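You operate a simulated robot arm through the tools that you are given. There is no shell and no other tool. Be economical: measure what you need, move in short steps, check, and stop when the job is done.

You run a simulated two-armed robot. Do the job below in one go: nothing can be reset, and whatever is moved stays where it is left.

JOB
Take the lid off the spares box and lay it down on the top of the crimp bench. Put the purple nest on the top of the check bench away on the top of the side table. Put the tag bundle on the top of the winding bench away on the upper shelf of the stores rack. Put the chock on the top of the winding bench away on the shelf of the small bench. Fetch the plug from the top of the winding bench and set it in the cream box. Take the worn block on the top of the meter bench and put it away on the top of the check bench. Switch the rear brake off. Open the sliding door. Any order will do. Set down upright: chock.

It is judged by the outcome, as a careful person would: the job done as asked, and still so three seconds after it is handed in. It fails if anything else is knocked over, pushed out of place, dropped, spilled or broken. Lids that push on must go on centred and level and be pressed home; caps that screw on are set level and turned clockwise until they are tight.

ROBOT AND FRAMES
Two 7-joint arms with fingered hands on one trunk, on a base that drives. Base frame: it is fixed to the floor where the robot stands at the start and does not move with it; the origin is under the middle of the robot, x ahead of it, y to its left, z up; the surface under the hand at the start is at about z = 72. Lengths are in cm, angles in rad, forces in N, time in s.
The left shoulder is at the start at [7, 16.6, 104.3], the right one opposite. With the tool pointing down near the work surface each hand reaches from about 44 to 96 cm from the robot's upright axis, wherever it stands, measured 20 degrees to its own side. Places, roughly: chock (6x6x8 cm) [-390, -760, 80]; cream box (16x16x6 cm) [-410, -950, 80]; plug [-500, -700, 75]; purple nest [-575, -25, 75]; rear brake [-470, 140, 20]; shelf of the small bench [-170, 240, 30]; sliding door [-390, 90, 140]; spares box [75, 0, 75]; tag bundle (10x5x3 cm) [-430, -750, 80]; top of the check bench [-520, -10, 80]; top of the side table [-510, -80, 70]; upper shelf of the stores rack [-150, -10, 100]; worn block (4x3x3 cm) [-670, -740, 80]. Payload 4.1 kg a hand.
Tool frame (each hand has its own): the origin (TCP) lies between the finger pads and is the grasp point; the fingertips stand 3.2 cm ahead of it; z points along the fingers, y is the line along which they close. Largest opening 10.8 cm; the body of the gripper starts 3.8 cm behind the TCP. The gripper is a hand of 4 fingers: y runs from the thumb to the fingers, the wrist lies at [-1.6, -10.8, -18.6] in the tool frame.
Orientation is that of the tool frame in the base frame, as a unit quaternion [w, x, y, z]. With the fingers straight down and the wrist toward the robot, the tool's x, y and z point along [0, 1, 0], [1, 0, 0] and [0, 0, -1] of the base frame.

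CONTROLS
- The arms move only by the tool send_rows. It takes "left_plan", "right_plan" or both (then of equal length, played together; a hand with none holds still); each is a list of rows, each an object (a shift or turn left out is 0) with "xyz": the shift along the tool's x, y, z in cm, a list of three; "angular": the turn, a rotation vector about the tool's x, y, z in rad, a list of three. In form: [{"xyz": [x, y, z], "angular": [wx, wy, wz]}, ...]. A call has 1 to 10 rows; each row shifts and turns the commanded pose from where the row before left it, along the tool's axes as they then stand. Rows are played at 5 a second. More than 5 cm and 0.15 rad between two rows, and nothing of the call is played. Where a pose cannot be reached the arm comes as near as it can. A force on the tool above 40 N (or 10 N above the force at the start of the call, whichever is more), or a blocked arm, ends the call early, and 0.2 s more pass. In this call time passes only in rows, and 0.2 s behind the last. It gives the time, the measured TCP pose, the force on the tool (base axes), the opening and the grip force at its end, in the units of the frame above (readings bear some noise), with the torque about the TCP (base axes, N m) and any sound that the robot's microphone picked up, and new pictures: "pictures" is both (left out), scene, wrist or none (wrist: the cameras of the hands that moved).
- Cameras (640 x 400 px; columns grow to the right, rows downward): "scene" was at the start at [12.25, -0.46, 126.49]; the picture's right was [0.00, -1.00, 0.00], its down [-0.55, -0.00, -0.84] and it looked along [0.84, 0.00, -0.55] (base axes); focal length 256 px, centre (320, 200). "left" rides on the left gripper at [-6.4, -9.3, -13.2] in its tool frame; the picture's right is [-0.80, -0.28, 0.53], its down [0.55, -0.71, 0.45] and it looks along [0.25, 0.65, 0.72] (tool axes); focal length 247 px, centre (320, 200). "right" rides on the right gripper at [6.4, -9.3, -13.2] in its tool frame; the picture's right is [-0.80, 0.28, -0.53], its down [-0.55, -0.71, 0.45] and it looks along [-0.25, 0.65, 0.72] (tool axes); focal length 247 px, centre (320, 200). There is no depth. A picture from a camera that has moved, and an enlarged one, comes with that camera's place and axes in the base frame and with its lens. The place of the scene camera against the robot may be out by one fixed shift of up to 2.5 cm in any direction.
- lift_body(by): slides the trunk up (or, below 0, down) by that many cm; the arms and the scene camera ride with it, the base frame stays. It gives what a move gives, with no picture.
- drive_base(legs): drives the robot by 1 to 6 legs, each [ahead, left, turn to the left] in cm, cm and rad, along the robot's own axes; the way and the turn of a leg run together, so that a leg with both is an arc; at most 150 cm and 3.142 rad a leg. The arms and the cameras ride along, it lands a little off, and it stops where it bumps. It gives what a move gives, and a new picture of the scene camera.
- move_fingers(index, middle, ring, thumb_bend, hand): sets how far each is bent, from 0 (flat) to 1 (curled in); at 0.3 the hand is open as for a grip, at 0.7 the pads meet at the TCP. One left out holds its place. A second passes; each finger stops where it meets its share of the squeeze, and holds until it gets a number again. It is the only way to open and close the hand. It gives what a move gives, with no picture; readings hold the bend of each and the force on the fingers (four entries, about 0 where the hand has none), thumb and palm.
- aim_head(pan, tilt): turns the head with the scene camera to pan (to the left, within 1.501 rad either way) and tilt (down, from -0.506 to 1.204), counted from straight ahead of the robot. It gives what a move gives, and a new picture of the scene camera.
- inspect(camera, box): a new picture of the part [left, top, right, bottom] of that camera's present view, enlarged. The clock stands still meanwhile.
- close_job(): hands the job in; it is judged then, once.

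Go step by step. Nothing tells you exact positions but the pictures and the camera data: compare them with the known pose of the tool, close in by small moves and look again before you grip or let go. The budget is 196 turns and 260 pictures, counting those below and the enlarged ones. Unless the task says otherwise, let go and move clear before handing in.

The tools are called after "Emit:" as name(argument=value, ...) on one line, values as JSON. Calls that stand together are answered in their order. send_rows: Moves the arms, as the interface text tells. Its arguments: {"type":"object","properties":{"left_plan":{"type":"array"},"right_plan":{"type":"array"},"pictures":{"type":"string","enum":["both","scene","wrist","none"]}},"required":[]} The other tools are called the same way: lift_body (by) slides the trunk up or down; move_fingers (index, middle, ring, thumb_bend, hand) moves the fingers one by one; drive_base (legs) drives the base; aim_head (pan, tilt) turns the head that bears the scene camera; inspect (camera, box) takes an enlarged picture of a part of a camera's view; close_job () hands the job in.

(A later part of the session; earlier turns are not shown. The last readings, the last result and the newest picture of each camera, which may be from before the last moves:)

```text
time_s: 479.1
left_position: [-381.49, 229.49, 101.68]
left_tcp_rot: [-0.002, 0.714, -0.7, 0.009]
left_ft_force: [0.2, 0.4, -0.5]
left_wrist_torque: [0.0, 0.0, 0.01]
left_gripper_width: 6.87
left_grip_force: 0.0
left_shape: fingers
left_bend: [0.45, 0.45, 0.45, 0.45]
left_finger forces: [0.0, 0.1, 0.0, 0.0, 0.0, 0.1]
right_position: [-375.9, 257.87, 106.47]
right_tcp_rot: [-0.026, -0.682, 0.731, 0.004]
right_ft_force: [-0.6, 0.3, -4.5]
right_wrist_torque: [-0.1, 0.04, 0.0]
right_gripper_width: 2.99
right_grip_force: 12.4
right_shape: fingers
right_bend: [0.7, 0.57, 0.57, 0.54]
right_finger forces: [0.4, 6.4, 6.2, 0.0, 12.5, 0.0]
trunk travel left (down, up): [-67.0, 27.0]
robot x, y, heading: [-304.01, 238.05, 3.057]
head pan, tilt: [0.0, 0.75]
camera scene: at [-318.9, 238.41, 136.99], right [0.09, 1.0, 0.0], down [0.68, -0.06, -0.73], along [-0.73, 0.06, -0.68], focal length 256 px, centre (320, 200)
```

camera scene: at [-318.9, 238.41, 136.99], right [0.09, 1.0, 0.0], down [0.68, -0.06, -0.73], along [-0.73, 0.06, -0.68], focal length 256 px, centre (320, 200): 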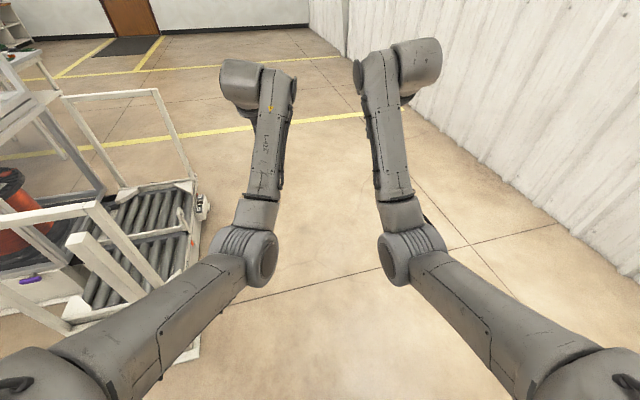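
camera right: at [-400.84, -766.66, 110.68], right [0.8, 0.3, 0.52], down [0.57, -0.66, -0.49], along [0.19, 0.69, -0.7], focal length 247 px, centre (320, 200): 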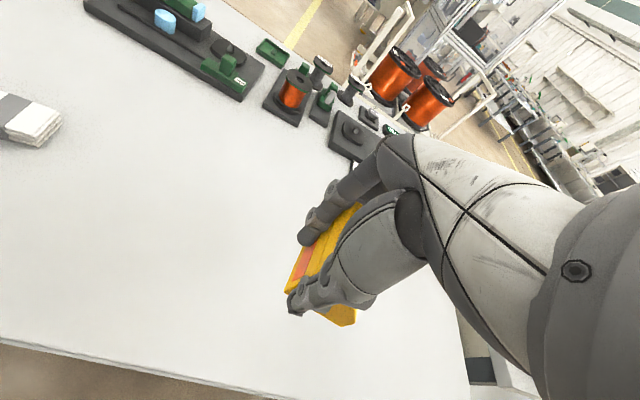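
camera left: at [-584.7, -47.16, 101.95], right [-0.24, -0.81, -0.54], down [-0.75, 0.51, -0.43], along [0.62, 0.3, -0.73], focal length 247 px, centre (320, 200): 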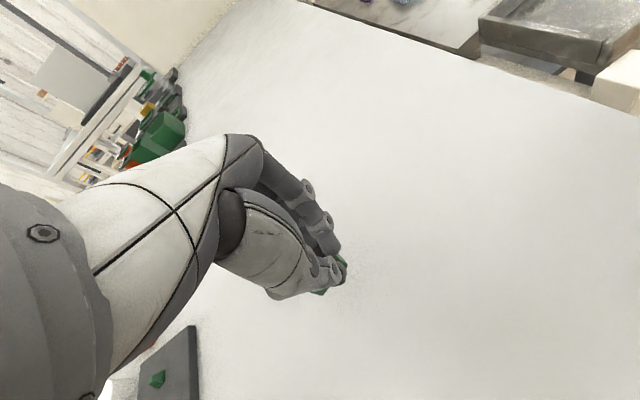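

Beside the trolley again. I'll pull the hands back a little, square up, and strafe in front of the door.

Emit:
send_rows(left_plan=[{"xyz": [0, -4, 0]}, {"xyz": [0, -4, 0]}, {"xyz": [0, -4, 0]}], right_plan=[{"xyz": [0, -4, 0]}, {"xyz": [0, -4, 0]}, {"xyz": [0, -4, 0]}], pictures="none")

Emit:
drive_base(legs=[[0, 0, 0.085], [0, 138, 0]])

Emit:
aim_head(pan=0.0, tilt=0.15)

```text
time_s: 480.1
left_position: [-369.56, 229.77, 101.91]
left_tcp_rot: [-0.001, 0.714, -0.7, 0.009]
left_ft_force: [0.1, -0.2, 0.0]
left_wrist_torque: [0.01, -0.04, -0.05]
left_gripper_width: 6.87
left_grip_force: 0.1
left_shape: fingers
left_bend: [0.45, 0.45, 0.45, 0.45]
left_finger forces: [0.0, 0.0, 0.0, 0.0, 0.0, 0.0]
right_position: [-365.39, 261.98, 107.14]
right_tcp_rot: [-0.011, -0.655, 0.755, 0.034]
right_ft_force: [0.1, -1.2, -4.8]
right_wrist_torque: [-0.06, 0.03, -0.02]
right_gripper_width: 2.95
right_grip_force: 13.6
right_shape: fingers
right_bend: [0.7, 0.57, 0.57, 0.54]
right_finger forces: [0.7, 6.6, 6.6, 0.0, 13.0, 0.0]
right hand out of reach, approached as far as the arm can: row 3
trunk travel left (down, up): [-67.0, 27.0]
robot x, y, heading: [-303.53, 238.1, 3.058]
head pan, tilt: [0.0, 0.75]
stopped in row 3 (right hand): the arm was blocked; the commanded pose is now the measured one
```

```text
time_s: 487.6
left_position: [-368.28, 85.48, 101.97]
left_tcp_rot: [-0.003, 0.744, -0.668, 0.01]
left_ft_force: [-0.3, -0.2, 0.1]
left_wrist_torque: [0.0, 0.01, 0.01]
left_gripper_width: 6.88
left_grip_force: 0.1
left_shape: fingers
left_bend: [0.45, 0.45, 0.45, 0.45]
left_finger forces: [0.0, 0.1, 0.0, 0.1, 0.0, 0.0]
right_position: [-367.21, 117.93, 107.05]
right_tcp_rot: [-0.012, -0.687, 0.726, 0.034]
right_ft_force: [-0.9, 0.5, -3.4]
right_wrist_torque: [-0.08, 0.0, -0.02]
right_gripper_width: 2.95
right_grip_force: 13.5
right_shape: fingers
right_bend: [0.7, 0.57, 0.57, 0.54]
right_finger forces: [0.7, 6.5, 6.5, 0.0, 13.1, 0.0]
trunk travel left (down, up): [-67.0, 27.0]
robot x, y, heading: [-303.59, 99.27, -3.139]
head pan, tilt: [0.0, 0.75]
camera scene: at [-318.83, 98.64, 136.99], right [0.0, 1.0, 0.0], down [0.68, 0.0, -0.73], along [-0.73, 0.0, -0.68], focal length 256 px, centre (320, 200)
```

scene: 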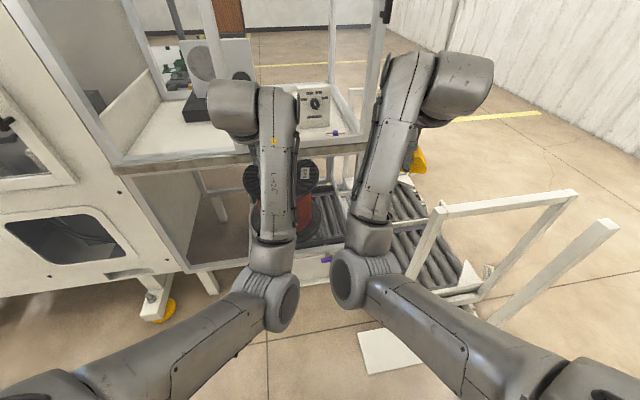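

```text
time_s: 488.6
left_position: [-368.34, 85.5, 101.96]
left_tcp_rot: [-0.002, 0.744, -0.668, 0.009]
left_ft_force: [-1.0, -0.3, -0.1]
left_wrist_torque: [0.0, 0.04, 0.01]
left_gripper_width: 6.88
left_grip_force: 0.1
left_shape: fingers
left_bend: [0.45, 0.45, 0.45, 0.45]
left_finger forces: [0.0, 0.1, 0.0, 0.0, 0.0, 0.1]
right_position: [-367.18, 118.06, 106.97]
right_tcp_rot: [-0.013, -0.686, 0.726, 0.034]
right_ft_force: [1.0, 0.3, -4.6]
right_wrist_torque: [-0.11, -0.01, 0.01]
right_gripper_width: 2.98
right_grip_force: 13.8
right_shape: fingers
right_bend: [0.7, 0.57, 0.57, 0.54]
right_finger forces: [0.7, 6.5, 6.5, 0.0, 13.0, 0.1]
trunk travel left (down, up): [-67.0, 27.0]
robot x, y, heading: [-304.11, 98.93, -3.136]
head pan, tilt: [0.0, 0.15]
camera scene: at [-319.82, 98.66, 142.42], right [0.0, 1.0, 0.0], down [0.15, 0.0, -0.99], along [-0.99, 0.0, -0.15], focal length 256 px, centre (320, 200)
```

scene: 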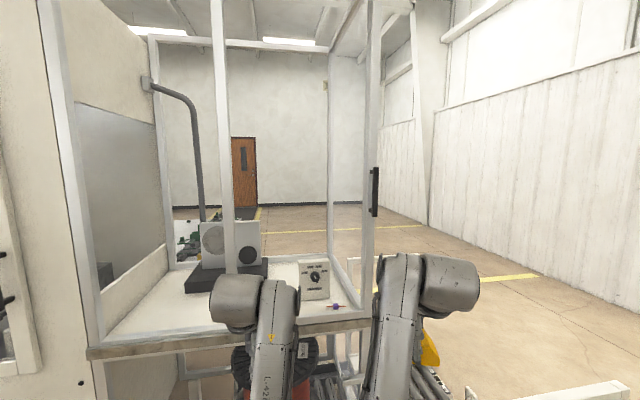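

Clear view: the handle is at about y 115, z 126–140 on the door's right stile; the door should slide left (−y). I'll shift the base right 36 cm, close the left hand and point it forward.

Emit:
drive_base(legs=[[0, -36, 0]])

Emit:
move_fingers(hand="left", index=0.6, middle=0.6, ring=0.6, thumb_bend=0.6)

Emit:
send_rows(left_plan=[{"xyz": [0, 0, -3], "angular": [-0.14, 0, 0]}, {"xyz": [0, 0, -3], "angular": [-0.14, 0, 0]}, {"xyz": [0, 1, -3], "angular": [-0.14, 0, 0]}, {"xyz": [0, 1, -3], "angular": [-0.14, 0, 0]}, {"xyz": [0, 2, -3], "angular": [-0.14, 0, 0]}, {"xyz": [0, 2, -2], "angular": [-0.14, 0, 0]}, {"xyz": [0, 3, -2], "angular": [-0.14, 0, 0]}, {"xyz": [0, 3, -1], "angular": [-0.14, 0, 0]}, {"xyz": [0, 3, -1], "angular": [-0.14, 0, 0]}, {"xyz": [0, 3, 0], "angular": [-0.14, 0, 0]}], pictures="wrist")

```text
time_s: 490.9
left_position: [-368.54, 122.41, 101.9]
left_tcp_rot: [-0.001, 0.743, -0.67, 0.01]
left_ft_force: [-0.8, 0.6, 0.9]
left_wrist_torque: [-0.04, 0.0, -0.03]
left_gripper_width: 6.9
left_grip_force: 0.1
left_shape: fingers
left_bend: [0.45, 0.45, 0.45, 0.45]
left_finger forces: [0.0, 0.0, 0.0, 0.1, 0.0, 0.1]
right_position: [-367.05, 155.01, 107.16]
right_tcp_rot: [-0.013, -0.685, 0.728, 0.033]
right_ft_force: [-0.5, 0.1, -3.6]
right_wrist_torque: [-0.09, 0.02, -0.03]
right_gripper_width: 2.97
right_grip_force: 13.4
right_shape: fingers
right_bend: [0.7, 0.57, 0.57, 0.54]
right_finger forces: [0.7, 6.5, 6.5, 0.1, 13.0, 0.0]
trunk travel left (down, up): [-67.0, 27.0]
robot x, y, heading: [-303.67, 135.51, 3.142]
head pan, tilt: [0.0, 0.15]
camera scene: at [-319.86, 135.35, 142.43], right [0.0, 1.0, 0.0], down [0.15, 0.0, -0.99], along [-0.99, 0.0, -0.15], focal length 256 px, centre (320, 200)
```

scene: 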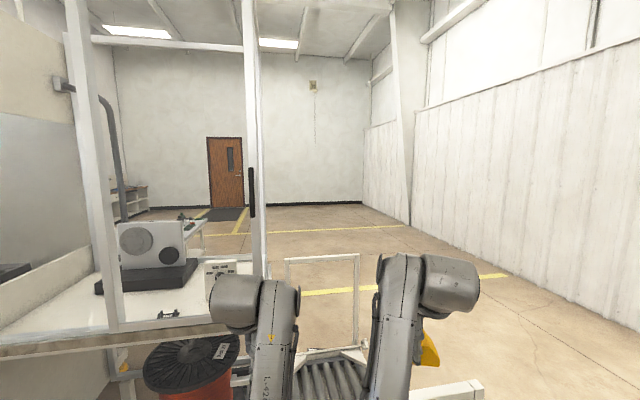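

```text
time_s: 491.9
left_position: [-368.51, 122.34, 102.03]
left_tcp_rot: [-0.001, 0.743, -0.669, 0.01]
left_ft_force: [0.7, 0.5, 0.2]
left_wrist_torque: [-0.01, 0.01, -0.02]
left_gripper_width: 2.95
left_grip_force: 0.1
left_shape: fingers
left_bend: [0.6, 0.6, 0.6, 0.6]
left_finger forces: [0.0, 0.0, 0.0, 0.0, 0.0, 0.0]
right_position: [-367.02, 154.94, 107.1]
right_tcp_rot: [-0.013, -0.684, 0.728, 0.034]
right_ft_force: [-0.4, 0.9, -4.3]
right_wrist_torque: [-0.06, 0.03, 0.01]
right_gripper_width: 2.95
right_grip_force: 13.3
right_shape: fingers
right_bend: [0.7, 0.57, 0.57, 0.54]
right_finger forces: [0.7, 6.5, 6.5, 0.0, 13.1, 0.1]
trunk travel left (down, up): [-67.0, 27.0]
robot x, y, heading: [-303.73, 136.07, 3.139]
head pan, tilt: [0.0, 0.15]
```

```text
time_s: 494.1
left_position: [-371.34, 122.5, 133.13]
left_tcp_rot: [0.477, 0.568, -0.519, -0.425]
left_ft_force: [-0.1, 0.1, 0.3]
left_wrist_torque: [0.03, -0.02, 0.02]
left_gripper_width: 2.93
left_grip_force: 0.0
left_shape: fingers
left_bend: [0.6, 0.6, 0.6, 0.6]
left_finger forces: [0.0, 0.1, 0.0, 0.1, 0.0, 0.1]
right_position: [-367.11, 154.88, 107.09]
right_tcp_rot: [-0.013, -0.685, 0.728, 0.034]
right_ft_force: [0.2, 0.2, -3.8]
right_wrist_torque: [-0.09, 0.01, 0.0]
right_gripper_width: 2.95
right_grip_force: 13.3
right_shape: fingers
right_bend: [0.7, 0.57, 0.57, 0.54]
right_finger forces: [0.8, 6.5, 6.6, 0.0, 13.0, 0.0]
trunk travel left (down, up): [-67.0, 27.0]
robot x, y, heading: [-304.27, 135.95, 3.142]
head pan, tilt: [0.0, 0.15]
camera left: at [-357.39, 130.22, 126.35], right [-0.55, 0.74, -0.39], down [-0.25, -0.59, -0.77], along [-0.8, -0.33, 0.51], focal length 247 px, centre (320, 200)
```

left: 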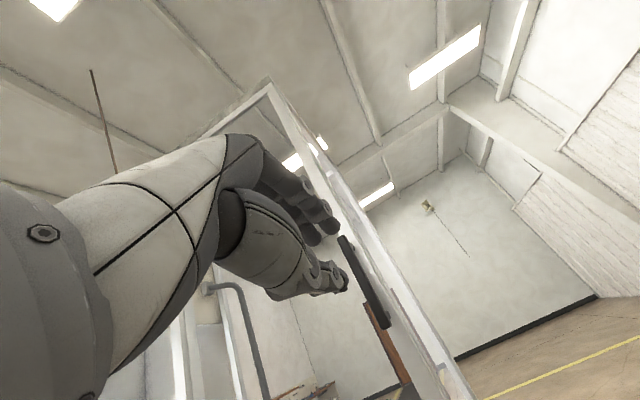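

The hand now points forward at the handle's height. Advance just to the right (+y) of the handle bar.

Emit:
send_rows(left_plan=[{"xyz": [-0.2, 0.8, 4.2]}, {"xyz": [-0.2, 0.8, 4.2]}, {"xyz": [-0.2, 0.8, 4.2]}, {"xyz": [-0.2, 0.8, 4.2]}, {"xyz": [-0.2, 0.5, 2.5]}], pictures="both")

```text
time_s: 495.3
left_position: [-390.96, 121.44, 133.39]
left_tcp_rot: [0.477, 0.569, -0.52, -0.423]
left_ft_force: [1.0, -0.5, 0.3]
left_wrist_torque: [0.02, 0.01, -0.01]
left_gripper_width: 2.94
left_grip_force: 0.1
left_shape: fingers
left_bend: [0.6, 0.6, 0.6, 0.6]
left_finger forces: [0.0, 0.0, 0.0, 0.1, 0.0, 0.0]
right_position: [-367.09, 155.02, 107.08]
right_tcp_rot: [-0.012, -0.685, 0.727, 0.033]
right_ft_force: [-0.1, 0.6, -4.8]
right_wrist_torque: [-0.09, 0.02, 0.01]
right_gripper_width: 2.98
right_grip_force: 13.5
right_shape: fingers
right_bend: [0.7, 0.57, 0.57, 0.54]
right_finger forces: [0.7, 6.6, 6.4, 0.0, 12.9, 0.1]
trunk travel left (down, up): [-67.0, 27.0]
robot x, y, heading: [-304.1, 135.78, 3.143]
head pan, tilt: [0.0, 0.15]
camera scene: at [-319.87, 135.34, 142.42], right [0.0, 1.0, 0.0], down [0.15, 0.0, -0.99], along [-0.99, 0.0, -0.15], focal length 256 px, centre (320, 200)
camera left: at [-377.02, 129.18, 126.72], right [-0.55, 0.74, -0.39], down [-0.25, -0.59, -0.77], along [-0.8, -0.33, 0.51], focal length 247 px, centre (320, 200)
```

scene: 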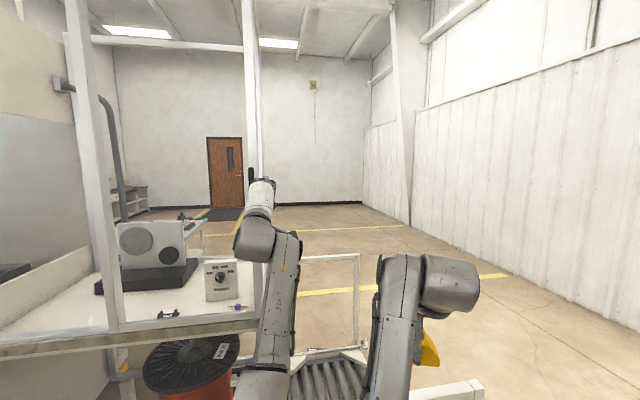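
left: 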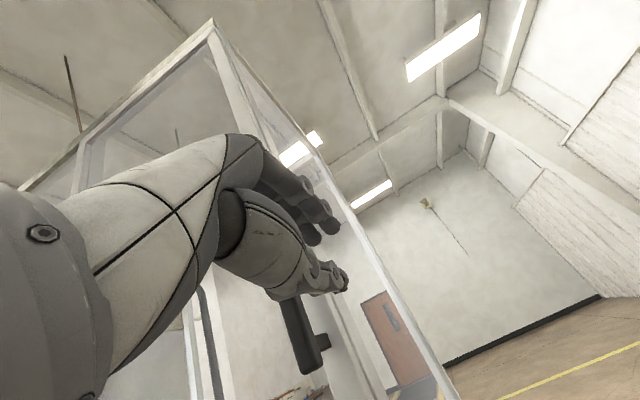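

The bar is at x≈−394.6, slightly beyond my fingertips. Advance 2.5 cm more, then start pushing left (−y).

Emit:
send_rows(left_plan=[{"xyz": [-0.2, 0.4, 1.3]}, {"xyz": [0, 0.3, 1.2]}, {"xyz": [2, 0, 0.2]}, {"xyz": [2, 0, 0.2]}, {"xyz": [2, 0, 0.2]}, {"xyz": [2, 0, 0.2]}, {"xyz": [2, 0, 0.2]}], pictures="scene")

```text
time_s: 496.9
left_position: [-393.57, 111.23, 133.42]
left_tcp_rot: [0.476, 0.57, -0.519, -0.424]
left_ft_force: [-0.3, 1.6, 0.4]
left_wrist_torque: [-0.07, 0.02, 0.03]
left_gripper_width: 2.88
left_grip_force: 0.5
left_shape: fingers
left_bend: [0.6, 0.6, 0.6, 0.6]
left_finger forces: [0.1, 0.0, 1.5, 0.0, 0.0, 0.1]
right_position: [-367.01, 154.78, 107.15]
right_tcp_rot: [-0.013, -0.685, 0.727, 0.034]
right_ft_force: [-0.6, -0.5, -3.9]
right_wrist_torque: [-0.05, 0.03, -0.04]
right_gripper_width: 2.95
right_grip_force: 13.3
right_shape: fingers
right_bend: [0.7, 0.57, 0.57, 0.54]
right_finger forces: [0.8, 6.5, 6.3, 0.1, 13.0, 0.1]
trunk travel left (down, up): [-67.0, 27.0]
robot x, y, heading: [-304.0, 135.82, 3.142]
head pan, tilt: [0.0, 0.15]
camera scene: at [-319.81, 135.18, 142.43], right [0.0, 1.0, 0.0], down [0.15, 0.0, -0.99], along [-0.99, 0.0, -0.15], focal length 256 px, centre (320, 200)
```

scene: 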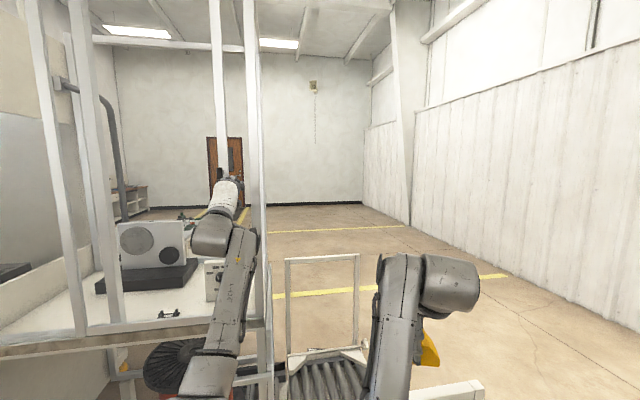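

The door slides easily. I'll continue by strafing the base left 40 cm with the hand held.

Emit:
drive_base(legs=[[0, 30, 0], [0, 12, 0]])

```text
time_s: 498.9
left_position: [-393.69, 83.54, 133.6]
left_tcp_rot: [0.477, 0.563, -0.523, -0.426]
left_ft_force: [0.3, 5.4, -0.7]
left_wrist_torque: [-0.21, 0.06, 0.14]
left_gripper_width: 2.93
left_grip_force: 2.5
left_shape: fingers
left_bend: [0.6, 0.6, 0.6, 0.6]
left_finger forces: [0.0, 0.0, 4.5, 0.0, 0.1, 0.3]
right_position: [-367.01, 126.24, 107.11]
right_tcp_rot: [-0.013, -0.683, 0.729, 0.033]
right_ft_force: [0.3, 0.3, -4.4]
right_wrist_torque: [-0.1, 0.02, -0.02]
right_gripper_width: 2.97
right_grip_force: 13.0
right_shape: fingers
right_bend: [0.7, 0.57, 0.57, 0.54]
right_finger forces: [0.7, 6.5, 6.5, 0.1, 13.0, 0.0]
trunk travel left (down, up): [-67.0, 27.0]
robot x, y, heading: [-304.05, 106.99, 3.137]
head pan, tilt: [0.0, 0.15]
stopped in leg 1: the force on the tool passed its limit at 48 N (the readings are from after the stop); the commanded pose is now the measured one
camera scene: at [-319.84, 106.59, 142.43], right [0.0, 1.0, 0.0], down [0.15, 0.0, -0.99], along [-0.99, 0.0, -0.15], focal length 256 px, centre (320, 200)
```

scene: 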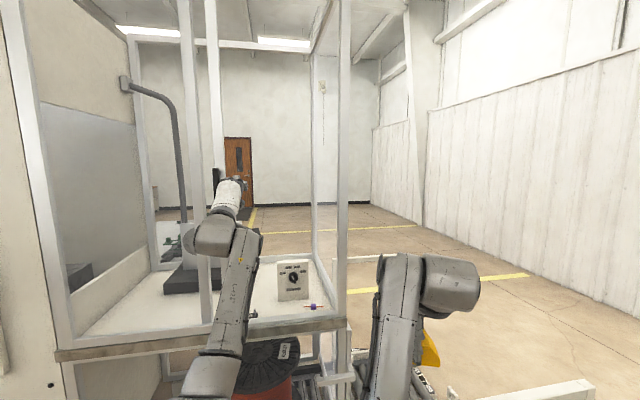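

The door has moved ~37 cm and a 48 N stop occurred—maybe its end. Try a gentle further push by the arm.

Emit:
send_rows(left_plan=[{"xyz": [1, 0, 0]}, {"xyz": [1, 0, 0]}, {"xyz": [1, 0, 0]}, {"xyz": [1, 0, 0]}], pictures="none")

```text
time_s: 499.5
left_position: [-393.7, 83.41, 133.67]
left_tcp_rot: [0.475, 0.557, -0.53, -0.428]
left_ft_force: [2.6, 27.6, -3.4]
left_wrist_torque: [-1.02, 0.22, 1.29]
left_gripper_width: 2.91
left_grip_force: 13.0
left_shape: fingers
left_bend: [0.6, 0.6, 0.61, 0.6]
left_finger forces: [0.0, 0.0, 13.6, 0.1, 0.0, 13.6]
right_position: [-366.91, 126.89, 107.04]
right_tcp_rot: [-0.014, -0.683, 0.73, 0.033]
right_ft_force: [0.3, -0.2, -3.1]
right_wrist_torque: [0.0, 0.02, -0.03]
right_gripper_width: 2.98
right_grip_force: 13.3
right_shape: fingers
right_bend: [0.7, 0.57, 0.57, 0.54]
right_finger forces: [0.7, 6.4, 6.5, 0.0, 12.9, 0.1]
trunk travel left (down, up): [-67.0, 27.0]
robot x, y, heading: [-303.93, 107.37, 3.13]
head pan, tilt: [0.0, 0.15]
stopped in row 3 (left hand): the force on the tool passed its limit at 45 N (the readings are from after the stop); the commanded pose is now the measured one
```

The door is at its end stop: open. Retract the left hand, return it to pointing down, then drive toward the small bench.

Emit:
send_rows(left_plan=[{"xyz": [-2.5, 0, 0]}, {"xyz": [0, 0, -4]}, {"xyz": [0, 0, -4.5]}, {"xyz": [0, 0, -4.5]}, {"xyz": [0, 0, -4.5]}, {"xyz": [0, 0, -4]}, {"angular": [0.14, 0, 0]}, {"angular": [0.14, 0, 0]}, {"angular": [0.14, 0, 0]}, {"angular": [0.14, 0, 0]}], pictures="none")

Emit:
send_rows(left_plan=[{"angular": [0.14, 0, 0]}, {"angular": [0.14, 0, 0]}, {"angular": [0.14, 0, 0]}, {"angular": [0.14, 0, 0]}, {"angular": [0.14, 0, 0]}, {"angular": [0.14, 0, 0]}], pictures="none")

Emit:
drive_base(legs=[[-62, 0, 0], [0, 0, -1.57], [0, -75, 0]])

Emit:
aim_head(pan=0.0, tilt=0.75)

```text
time_s: 501.7
left_position: [-372.92, 86.65, 137.5]
left_tcp_rot: [0.301, 0.671, -0.624, -0.264]
left_ft_force: [0.3, -0.3, 0.0]
left_wrist_torque: [0.02, -0.02, 0.0]
left_gripper_width: 2.92
left_grip_force: 0.1
left_shape: fingers
left_bend: [0.6, 0.6, 0.6, 0.6]
left_finger forces: [0.0, 0.0, 0.0, 0.0, 0.1, 0.1]
right_position: [-367.04, 126.51, 107.07]
right_tcp_rot: [-0.013, -0.682, 0.73, 0.034]
right_ft_force: [0.5, 0.7, -4.2]
right_wrist_torque: [-0.07, 0.04, 0.01]
right_gripper_width: 2.95
right_grip_force: 13.4
right_shape: fingers
right_bend: [0.7, 0.57, 0.57, 0.54]
right_finger forces: [0.8, 6.6, 6.3, 0.0, 13.0, 0.0]
trunk travel left (down, up): [-67.0, 27.0]
robot x, y, heading: [-303.53, 106.73, 3.14]
head pan, tilt: [0.0, 0.15]
```

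```text
time_s: 503.1
left_position: [-372.93, 86.84, 137.41]
left_tcp_rot: [0.001, 0.736, -0.677, 0.014]
left_ft_force: [0.0, 0.0, -0.7]
left_wrist_torque: [-0.01, 0.01, 0.03]
left_gripper_width: 2.91
left_grip_force: 0.0
left_shape: fingers
left_bend: [0.6, 0.6, 0.6, 0.6]
left_finger forces: [0.1, 0.0, 0.0, 0.1, 0.1, 0.1]
right_position: [-367.03, 126.45, 107.12]
right_tcp_rot: [-0.012, -0.682, 0.73, 0.034]
right_ft_force: [0.9, 1.0, -4.0]
right_wrist_torque: [-0.1, 0.03, 0.01]
right_gripper_width: 2.98
right_grip_force: 13.3
right_shape: fingers
right_bend: [0.7, 0.57, 0.57, 0.54]
right_finger forces: [0.7, 6.7, 6.4, 0.0, 12.9, 0.0]
trunk travel left (down, up): [-67.0, 27.0]
robot x, y, heading: [-303.9, 107.03, 3.135]
head pan, tilt: [0.0, 0.15]
```

```text
time_s: 514.1
left_position: [-187.4, 175.68, 137.36]
left_tcp_rot: [-0.01, -0.046, 0.999, -0.008]
left_ft_force: [-0.1, 0.1, -0.1]
left_wrist_torque: [0.02, 0.02, 0.02]
left_gripper_width: 2.94
left_grip_force: 0.1
left_shape: fingers
left_bend: [0.6, 0.6, 0.6, 0.6]
left_finger forces: [0.1, 0.0, 0.0, 0.0, 0.0, 0.0]
right_position: [-147.57, 170.28, 107.17]
right_tcp_rot: [0.014, 0.029, 0.999, 0.034]
right_ft_force: [-0.2, 0.1, -3.8]
right_wrist_torque: [0.0, 0.1, -0.01]
right_gripper_width: 2.91
right_grip_force: 12.7
right_shape: fingers
right_bend: [0.7, 0.57, 0.57, 0.54]
right_finger forces: [0.7, 6.2, 6.0, 0.1, 12.1, 0.1]
trunk travel left (down, up): [-67.0, 27.0]
robot x, y, heading: [-166.6, 106.91, 1.575]
head pan, tilt: [0.0, 0.15]
camera scene: at [-168.22, 120.84, 142.43], right [1.0, 0.0, 0.0], down [0.0, -0.15, -0.99], along [0.0, 0.99, -0.15], focal length 256 px, centre (320, 200)
```

scene: 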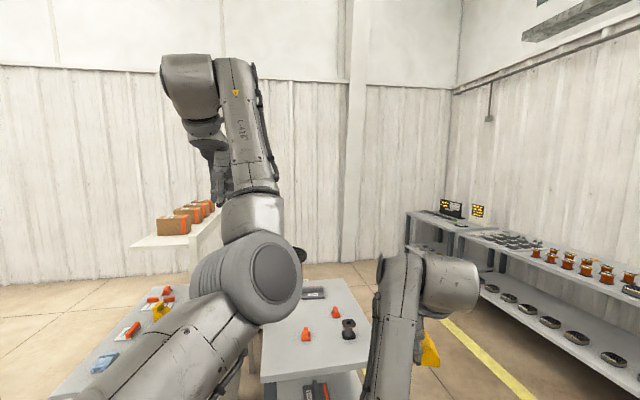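

```text
time_s: 515.1
left_position: [-187.46, 175.88, 137.4]
left_tcp_rot: [-0.01, -0.046, 0.999, -0.007]
left_ft_force: [-0.4, 0.3, 0.1]
left_wrist_torque: [0.01, 0.01, 0.01]
left_gripper_width: 2.91
left_grip_force: 0.1
left_shape: fingers
left_bend: [0.6, 0.6, 0.6, 0.6]
left_finger forces: [0.0, 0.1, 0.0, 0.0, 0.0, 0.0]
right_position: [-147.63, 170.39, 107.07]
right_tcp_rot: [0.016, 0.029, 0.999, 0.032]
right_ft_force: [0.1, 0.5, -4.7]
right_wrist_torque: [-0.02, 0.08, 0.0]
right_gripper_width: 2.92
right_grip_force: 12.3
right_shape: fingers
right_bend: [0.7, 0.57, 0.57, 0.54]
right_finger forces: [0.6, 6.2, 6.0, 0.0, 12.2, 0.0]
trunk travel left (down, up): [-67.0, 27.0]
robot x, y, heading: [-166.19, 107.12, 1.58]
head pan, tilt: [0.0, 0.75]
camera scene: at [-168.22, 119.85, 137.0], right [1.0, 0.0, 0.0], down [0.0, -0.68, -0.73], along [0.0, 0.73, -0.68], focal length 256 px, centre (320, 200)
```

scene: 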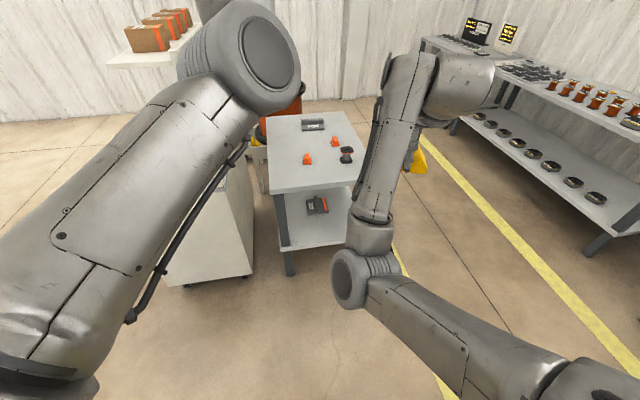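

The small bench's lower shelf has a dark item at centre; the right-front part at about (-161, 210) is free. I'll raise the left hand, lower the trunk, and bring the chock to shelf height in front of the bench.

Emit:
send_rows(left_plan=[{"xyz": [0, -2, -4]}, {"xyz": [0, -2, -4]}, {"xyz": [0, -2, -4]}, {"xyz": [0, -2, -4]}, {"xyz": [0, -2, -4]}], pictures="none")

Emit:
lift_body(by=-40)

Emit:
lift_body(by=-22)

Emit:
drive_base(legs=[[0, 12, 0]])

```text
time_s: 516.3
left_position: [-185.84, 165.53, 158.06]
left_tcp_rot: [-0.011, -0.045, 0.999, -0.005]
left_ft_force: [0.1, -1.1, 0.6]
left_wrist_torque: [0.06, 0.01, 0.01]
left_gripper_width: 2.93
left_grip_force: 0.0
left_shape: fingers
left_bend: [0.6, 0.6, 0.6, 0.6]
left_finger forces: [0.0, 0.1, 0.0, 0.0, 0.1, 0.0]
right_position: [-147.53, 169.87, 107.35]
right_tcp_rot: [0.015, 0.029, 0.999, 0.034]
right_ft_force: [0.9, -1.0, -3.4]
right_wrist_torque: [0.03, 0.08, -0.01]
right_gripper_width: 2.91
right_grip_force: 12.4
right_shape: fingers
right_bend: [0.7, 0.57, 0.57, 0.54]
right_finger forces: [0.5, 6.2, 6.0, 0.0, 12.4, 0.0]
trunk travel left (down, up): [-67.0, 27.0]
robot x, y, heading: [-166.62, 106.54, 1.571]
head pan, tilt: [0.0, 0.75]
```

```text
time_s: 520.1
left_position: [-186.21, 165.98, 117.73]
left_tcp_rot: [-0.01, -0.046, 0.999, -0.007]
left_ft_force: [-0.4, -0.1, 0.0]
left_wrist_torque: [-0.02, -0.02, 0.02]
left_gripper_width: 2.91
left_grip_force: 0.0
left_shape: fingers
left_bend: [0.6, 0.6, 0.6, 0.6]
left_finger forces: [0.0, 0.0, 0.0, 0.0, 0.1, 0.1]
right_position: [-147.64, 170.39, 66.95]
right_tcp_rot: [0.015, 0.029, 0.999, 0.033]
right_ft_force: [0.2, -0.3, -5.2]
right_wrist_torque: [0.03, 0.09, -0.02]
right_gripper_width: 2.94
right_grip_force: 12.1
right_shape: fingers
right_bend: [0.7, 0.57, 0.57, 0.54]
right_finger forces: [0.5, 6.3, 6.0, 0.0, 12.3, 0.0]
trunk travel left (down, up): [-27.0, 67.0]
robot x, y, heading: [-166.25, 107.07, 1.571]
head pan, tilt: [0.0, 0.75]
```

```text
time_s: 522.5
left_position: [-186.13, 165.98, 95.87]
left_tcp_rot: [-0.01, -0.046, 0.999, -0.008]
left_ft_force: [-0.6, -0.2, 0.4]
left_wrist_torque: [-0.01, 0.01, 0.01]
left_gripper_width: 2.91
left_grip_force: 0.0
left_shape: fingers
left_bend: [0.6, 0.6, 0.6, 0.6]
left_finger forces: [0.0, 0.0, 0.1, 0.0, 0.1, 0.1]
right_position: [-147.51, 170.25, 45.03]
right_tcp_rot: [0.015, 0.028, 0.999, 0.033]
right_ft_force: [-0.3, -0.6, -3.6]
right_wrist_torque: [0.0, 0.04, -0.02]
right_gripper_width: 2.95
right_grip_force: 13.0
right_shape: fingers
right_bend: [0.7, 0.57, 0.57, 0.54]
right_finger forces: [0.5, 6.3, 5.9, 0.1, 12.3, 0.0]
trunk travel left (down, up): [-5.0, 89.0]
robot x, y, heading: [-166.28, 107.02, 1.572]
head pan, tilt: [0.0, 0.75]
```

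```text
time_s: 523.7
left_position: [-197.96, 166.02, 95.73]
left_tcp_rot: [-0.01, -0.046, 0.999, -0.008]
left_ft_force: [-0.4, -0.8, 0.6]
left_wrist_torque: [0.0, 0.01, -0.01]
left_gripper_width: 2.9
left_grip_force: 0.1
left_shape: fingers
left_bend: [0.6, 0.6, 0.6, 0.6]
left_finger forces: [0.0, 0.0, 0.1, 0.1, 0.1, 0.0]
right_position: [-159.27, 170.29, 45.12]
right_tcp_rot: [0.014, 0.029, 0.999, 0.032]
right_ft_force: [0.2, -0.2, -3.9]
right_wrist_torque: [0.01, 0.11, -0.01]
right_gripper_width: 2.89
right_grip_force: 12.4
right_shape: fingers
right_bend: [0.7, 0.57, 0.57, 0.54]
right_finger forces: [0.6, 6.4, 6.0, 0.1, 12.3, 0.0]
trunk travel left (down, up): [-5.0, 89.0]
robot x, y, heading: [-178.16, 107.23, 1.569]
head pan, tilt: [0.0, 0.75]
camera scene: at [-180.04, 119.77, 74.99], right [1.0, 0.0, 0.0], down [0.0, -0.68, -0.73], along [0.0, 0.73, -0.68], focal length 256 px, centre (320, 200)
```

scene: 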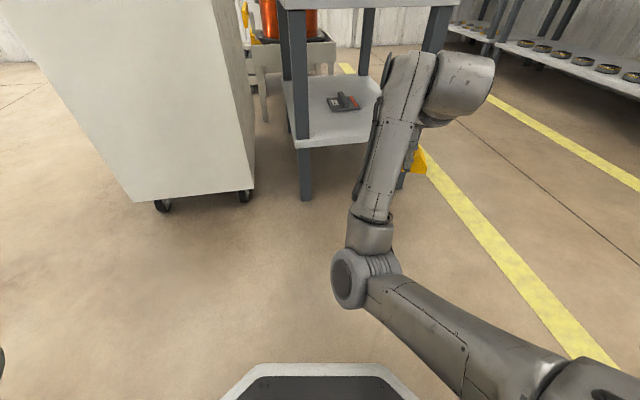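

Lower the hand to just above shelf height, shift left, and drive forward to insert the chock under the bench top.

Emit:
send_rows(right_plan=[{"xyz": [2.8, 0, 3.5]}, {"xyz": [2.9, 0, 3.0]}], pictures="none")

Emit:
drive_base(legs=[[22, 0, 0]])

Emit:
inspect(camera="right", box=[0, 0, 640, 400])

```text
time_s: 524.5
left_position: [-197.84, 166.11, 95.68]
left_tcp_rot: [-0.01, -0.046, 0.999, -0.008]
left_ft_force: [0.8, 1.0, 0.1]
left_wrist_torque: [0.0, 0.03, -0.02]
left_gripper_width: 2.92
left_grip_force: 0.1
left_shape: fingers
left_bend: [0.6, 0.6, 0.6, 0.6]
left_finger forces: [0.1, 0.1, 0.1, 0.0, 0.0, 0.0]
right_position: [-158.27, 172.59, 40.24]
right_tcp_rot: [0.056, 0.076, 0.994, 0.054]
right_ft_force: [-0.6, -0.2, -3.9]
right_wrist_torque: [-0.03, 0.11, 0.0]
right_gripper_width: 2.88
right_grip_force: 13.0
right_shape: fingers
right_bend: [0.7, 0.57, 0.57, 0.54]
right_finger forces: [0.4, 6.3, 6.2, 0.1, 12.7, 0.0]
trunk travel left (down, up): [-5.0, 89.0]
robot x, y, heading: [-178.32, 106.94, 1.571]
head pan, tilt: [0.0, 0.75]
stopped in row 2 (right hand): the arm was blocked; the commanded pose is now the measured one
```

```text
time_s: 526.2
left_position: [-197.8, 188.43, 95.74]
left_tcp_rot: [-0.01, -0.044, 0.999, -0.008]
left_ft_force: [0.6, -0.7, 0.3]
left_wrist_torque: [0.0, 0.02, 0.0]
left_gripper_width: 2.91
left_grip_force: 0.1
left_shape: fingers
left_bend: [0.6, 0.6, 0.6, 0.6]
left_finger forces: [0.0, 0.0, 0.0, 0.0, 0.0, 0.0]
right_position: [-158.22, 194.83, 40.12]
right_tcp_rot: [0.055, 0.076, 0.994, 0.053]
right_ft_force: [0.3, 0.0, -4.2]
right_wrist_torque: [0.03, 0.11, 0.05]
right_gripper_width: 2.9
right_grip_force: 12.8
right_shape: fingers
right_bend: [0.7, 0.57, 0.57, 0.54]
right_finger forces: [0.6, 6.3, 6.1, 0.0, 12.6, 0.0]
trunk travel left (down, up): [-5.0, 89.0]
robot x, y, heading: [-178.36, 129.45, 1.568]
head pan, tilt: [0.0, 0.75]
camera scene: at [-179.99, 141.98, 74.99], right [1.0, 0.0, 0.0], down [0.0, -0.68, -0.73], along [0.0, 0.73, -0.68], focal length 256 px, centre (320, 200)
```

scene: 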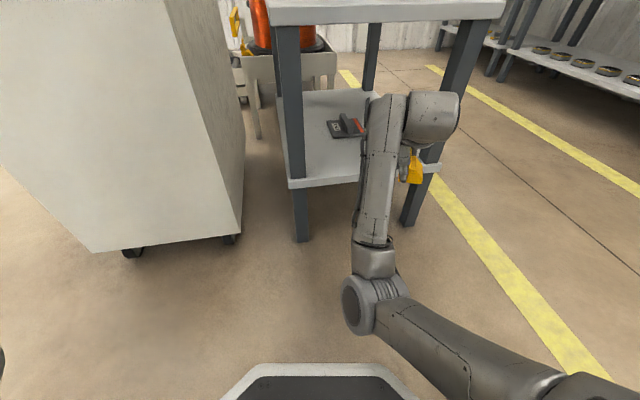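

```text
1.00 times, centred on (320, 200) of right (not enlarged: the box is as wide or as high as the picture)
camera zoom: at [-167.46, 185.26, 51.44], right [0.76, 0.1, 0.64], down [0.49, -0.74, -0.47], along [0.43, 0.67, -0.61], focal length 247 px, centre (320, 200)
```

zoom: 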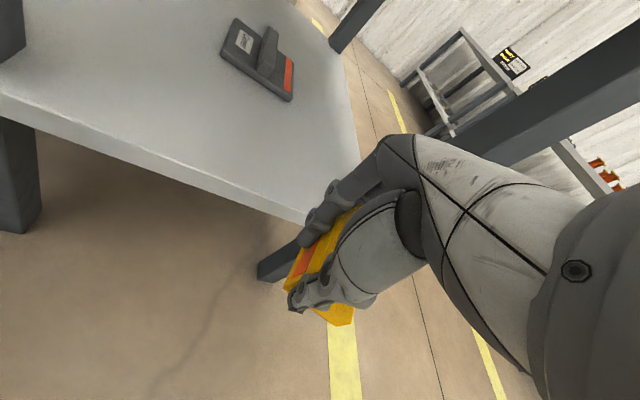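

The chock must go ~10 cm further left, clear of the right leg. I raise the left hand, strafe left, and straighten/extend the right hand.

Emit:
send_rows(left_plan=[{"xyz": [0, -2, -4]}, {"xyz": [0, -2, -4]}, {"xyz": [0, -2, -3]}], pictures="none")

Emit:
drive_base(legs=[[0, 10, 0]])

Emit:
send_rows(right_plan=[{"xyz": [0, 3, 0], "angular": [0.02, 0.05, 0]}, {"xyz": [0, 3, 0], "angular": [0.02, 0.05, 0]}, {"xyz": [0, 3, 0], "angular": [0.02, 0.05, 0]}], pictures="wrist")

```text
time_s: 527.0
left_position: [-197.4, 185.44, 100.05]
left_tcp_rot: [-0.01, -0.044, 0.999, -0.002]
left_ft_force: [-1.2, 0.4, 1.2]
left_wrist_torque: [-0.03, -0.01, -0.01]
left_gripper_width: 2.91
left_grip_force: 0.2
left_shape: fingers
left_bend: [0.6, 0.6, 0.6, 0.6]
left_finger forces: [0.1, 0.1, 0.0, 0.1, 0.0, 0.1]
left hand out of reach, approached as far as the arm can: row 2, 3
right_position: [-158.17, 194.85, 40.14]
right_tcp_rot: [0.057, 0.076, 0.994, 0.054]
right_ft_force: [1.4, -0.3, -4.3]
right_wrist_torque: [-0.02, 0.11, -0.01]
right_gripper_width: 2.9
right_grip_force: 12.3
right_shape: fingers
right_bend: [0.7, 0.57, 0.57, 0.54]
right_finger forces: [0.6, 6.4, 6.1, 0.1, 12.6, 0.0]
trunk travel left (down, up): [-5.0, 89.0]
robot x, y, heading: [-178.36, 129.46, 1.568]
head pan, tilt: [0.0, 0.75]
```

```text
time_s: 528.1
left_position: [-207.23, 185.56, 100.16]
left_tcp_rot: [-0.01, -0.043, 0.999, -0.001]
left_ft_force: [-0.9, 0.5, -0.5]
left_wrist_torque: [-0.02, -0.01, 0.01]
left_gripper_width: 2.88
left_grip_force: 0.0
left_shape: fingers
left_bend: [0.6, 0.6, 0.6, 0.6]
left_finger forces: [0.0, 0.1, 0.0, 0.1, 0.0, 0.0]
right_position: [-168.08, 194.54, 40.21]
right_tcp_rot: [0.057, 0.076, 0.994, 0.054]
right_ft_force: [0.9, -0.1, -3.9]
right_wrist_torque: [0.02, 0.11, 0.03]
right_gripper_width: 2.92
right_grip_force: 12.5
right_shape: fingers
right_bend: [0.7, 0.57, 0.57, 0.54]
right_finger forces: [0.5, 6.3, 6.1, 0.1, 12.6, 0.1]
trunk travel left (down, up): [-5.0, 89.0]
robot x, y, heading: [-188.13, 129.15, 1.564]
head pan, tilt: [0.0, 0.75]
camera scene: at [-189.89, 141.99, 74.99], right [1.0, 0.0, 0.0], down [0.0, -0.68, -0.73], along [0.0, 0.73, -0.68], focal length 256 px, centre (320, 200)
```

scene: 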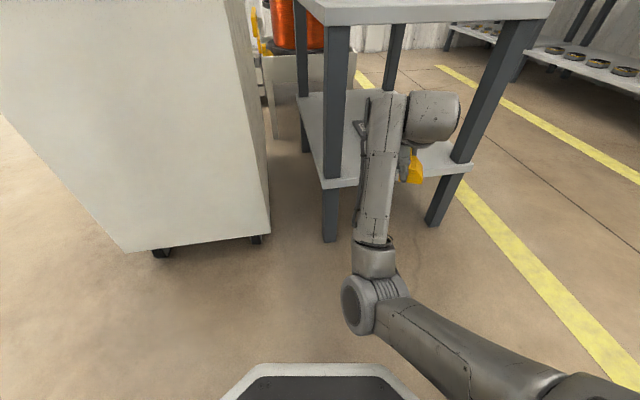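

```text
time_s: 528.9
left_position: [-207.34, 185.4, 100.14]
left_tcp_rot: [-0.009, -0.043, 0.999, -0.002]
left_ft_force: [-0.2, -0.6, 0.0]
left_wrist_torque: [0.01, -0.03, -0.02]
left_gripper_width: 2.91
left_grip_force: 0.1
left_shape: fingers
left_bend: [0.6, 0.6, 0.6, 0.6]
left_finger forces: [0.1, 0.0, 0.1, 0.0, 0.0, 0.0]
right_position: [-166.72, 203.67, 41.06]
right_tcp_rot: [-0.02, 0.074, 0.997, 0.029]
right_ft_force: [0.1, 0.1, -4.3]
right_wrist_torque: [0.02, 0.08, -0.02]
right_gripper_width: 2.91
right_grip_force: 12.5
right_shape: fingers
right_bend: [0.7, 0.57, 0.57, 0.54]
right_finger forces: [0.4, 6.4, 6.0, 0.0, 12.4, 0.0]
trunk travel left (down, up): [-5.0, 89.0]
robot x, y, heading: [-188.21, 129.01, 1.57]
head pan, tilt: [0.0, 0.75]
camera right: at [-174.01, 194.49, 54.03], right [0.85, 0.13, 0.51], down [0.42, -0.75, -0.51], along [0.32, 0.65, -0.69], focal length 247 px, centre (320, 200)
```

right: 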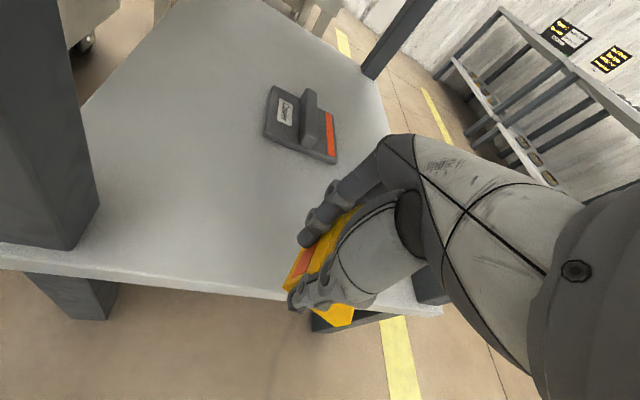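

Upright again and over the shelf front. Extend 7 cm further in, then lower to contact.

Emit:
send_rows(right_plan=[{"xyz": [0, 3.5, 0]}, {"xyz": [0, 3.5, 0]}, {"xyz": [0, 0, 2.5]}, {"xyz": [0, 0, 1.5]}, {"xyz": [0, 0, 1]}, {"xyz": [0, 0, 0.7]}, {"xyz": [0, 0, 0.7]}, {"xyz": [0, 0, 0.7]}, {"xyz": [0, 0, 0.6]}], pictures="wrist")

```text
time_s: 530.9
left_position: [-207.45, 185.2, 100.31]
left_tcp_rot: [-0.009, -0.043, 0.999, 0.001]
left_ft_force: [0.1, 0.2, 0.5]
left_wrist_torque: [-0.04, -0.02, 0.0]
left_gripper_width: 2.94
left_grip_force: 0.0
left_shape: fingers
left_bend: [0.6, 0.6, 0.6, 0.6]
left_finger forces: [0.0, 0.1, 0.1, 0.0, 0.1, 0.0]
right_position: [-165.91, 211.04, 34.41]
right_tcp_rot: [-0.019, 0.073, 0.996, 0.036]
right_ft_force: [-2.0, -2.3, 24.9]
right_wrist_torque: [-0.17, -0.32, 0.04]
right_gripper_width: 2.97
right_grip_force: 15.5
right_shape: fingers
right_bend: [0.7, 0.57, 0.57, 0.54]
right_finger forces: [1.1, 6.4, 7.6, 0.0, 16.0, 0.1]
trunk travel left (down, up): [-5.0, 89.0]
robot x, y, heading: [-188.26, 129.19, 1.572]
head pan, tilt: [0.0, 0.75]
camera right: at [-173.33, 201.74, 47.3], right [0.85, 0.12, 0.51], down [0.42, -0.74, -0.52], along [0.32, 0.66, -0.68], focal length 247 px, centre (320, 200)
```

right: 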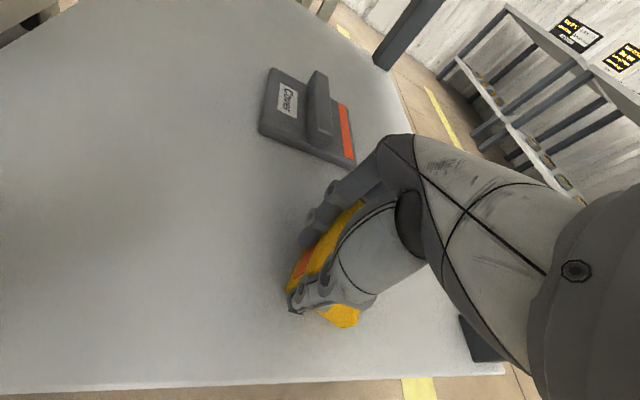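

The chock rests on the shelf. Ease, open, lift over it, and withdraw.

Emit:
send_rows(right_plan=[{"xyz": [0, 0, -0.6]}], pictures="none")

Emit:
move_fingers(hand="right", index=0.36, middle=0.36, ring=0.36, thumb_bend=0.36)

Emit:
send_rows(right_plan=[{"xyz": [0, 0, -2]}, {"xyz": [0, 0, -2.5]}, {"xyz": [0, 0, -2.5]}, {"xyz": [0, 0, -1.5]}], pictures="wrist")

```text
time_s: 531.3
left_position: [-207.21, 185.29, 100.16]
left_tcp_rot: [-0.01, -0.044, 0.999, -0.001]
left_ft_force: [0.4, 0.5, 0.2]
left_wrist_torque: [-0.01, 0.0, 0.02]
left_gripper_width: 2.89
left_grip_force: 0.0
left_shape: fingers
left_bend: [0.6, 0.6, 0.6, 0.6]
left_finger forces: [0.0, 0.1, 0.1, 0.0, 0.1, 0.1]
right_position: [-166.04, 210.9, 34.55]
right_tcp_rot: [-0.021, 0.074, 0.997, 0.03]
right_ft_force: [-2.7, 1.7, 12.1]
right_wrist_torque: [0.13, -0.28, 0.07]
right_gripper_width: 2.91
right_grip_force: 15.4
right_shape: fingers
right_bend: [0.7, 0.57, 0.57, 0.54]
right_finger forces: [1.3, 7.2, 8.0, 0.0, 13.5, 0.0]
trunk travel left (down, up): [-5.0, 89.0]
robot x, y, heading: [-188.02, 129.27, 1.569]
head pan, tilt: [0.0, 0.75]
```

```text
time_s: 532.3
left_position: [-207.37, 185.36, 100.2]
left_tcp_rot: [-0.01, -0.043, 0.999, -0.001]
left_ft_force: [0.1, -0.4, 0.9]
left_wrist_torque: [-0.02, 0.0, 0.01]
left_gripper_width: 2.9
left_grip_force: 0.0
left_shape: fingers
left_bend: [0.6, 0.6, 0.6, 0.6]
left_finger forces: [0.0, 0.0, 0.1, 0.0, 0.0, 0.1]
right_position: [-165.95, 211.03, 34.41]
right_tcp_rot: [-0.021, 0.073, 0.997, 0.029]
right_ft_force: [0.2, -1.2, 0.2]
right_wrist_torque: [-0.03, 0.0, -0.01]
right_gripper_width: 9.25
right_grip_force: 0.0
right_shape: fingers
right_bend: [0.36, 0.36, 0.36, 0.36]
right_finger forces: [0.0, 0.1, 0.0, 0.0, 0.0, 0.0]
trunk travel left (down, up): [-5.0, 89.0]
robot x, y, heading: [-187.88, 129.11, 1.571]
head pan, tilt: [0.0, 0.75]
```

```text
time_s: 533.3
left_position: [-207.3, 185.49, 100.21]
left_tcp_rot: [-0.01, -0.044, 0.999, -0.002]
left_ft_force: [0.4, -0.8, -0.5]
left_wrist_torque: [0.0, 0.02, 0.0]
left_gripper_width: 2.89
left_grip_force: 0.1
left_shape: fingers
left_bend: [0.6, 0.6, 0.6, 0.6]
left_finger forces: [0.1, 0.1, 0.0, 0.0, 0.1, 0.0]
right_position: [-165.71, 210.27, 42.96]
right_tcp_rot: [-0.02, 0.074, 0.997, 0.03]
right_ft_force: [-1.0, 0.3, 0.2]
right_wrist_torque: [0.07, -0.01, 0.03]
right_gripper_width: 9.25
right_grip_force: 0.0
right_shape: fingers
right_bend: [0.36, 0.36, 0.36, 0.36]
right_finger forces: [0.0, 0.0, 0.1, 0.1, 0.0, 0.0]
trunk travel left (down, up): [-5.0, 89.0]
robot x, y, heading: [-188.15, 129.27, 1.569]
head pan, tilt: [0.0, 0.75]
camera right: at [-172.99, 201.23, 55.72], right [0.85, 0.13, 0.51], down [0.42, -0.75, -0.51], along [0.32, 0.65, -0.69], focal length 247 px, centre (320, 200)
```

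right: 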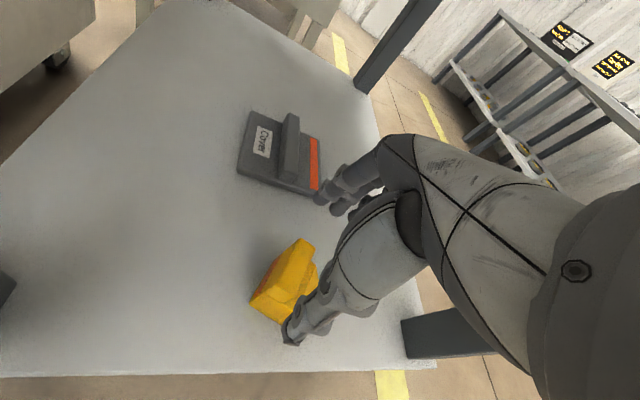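

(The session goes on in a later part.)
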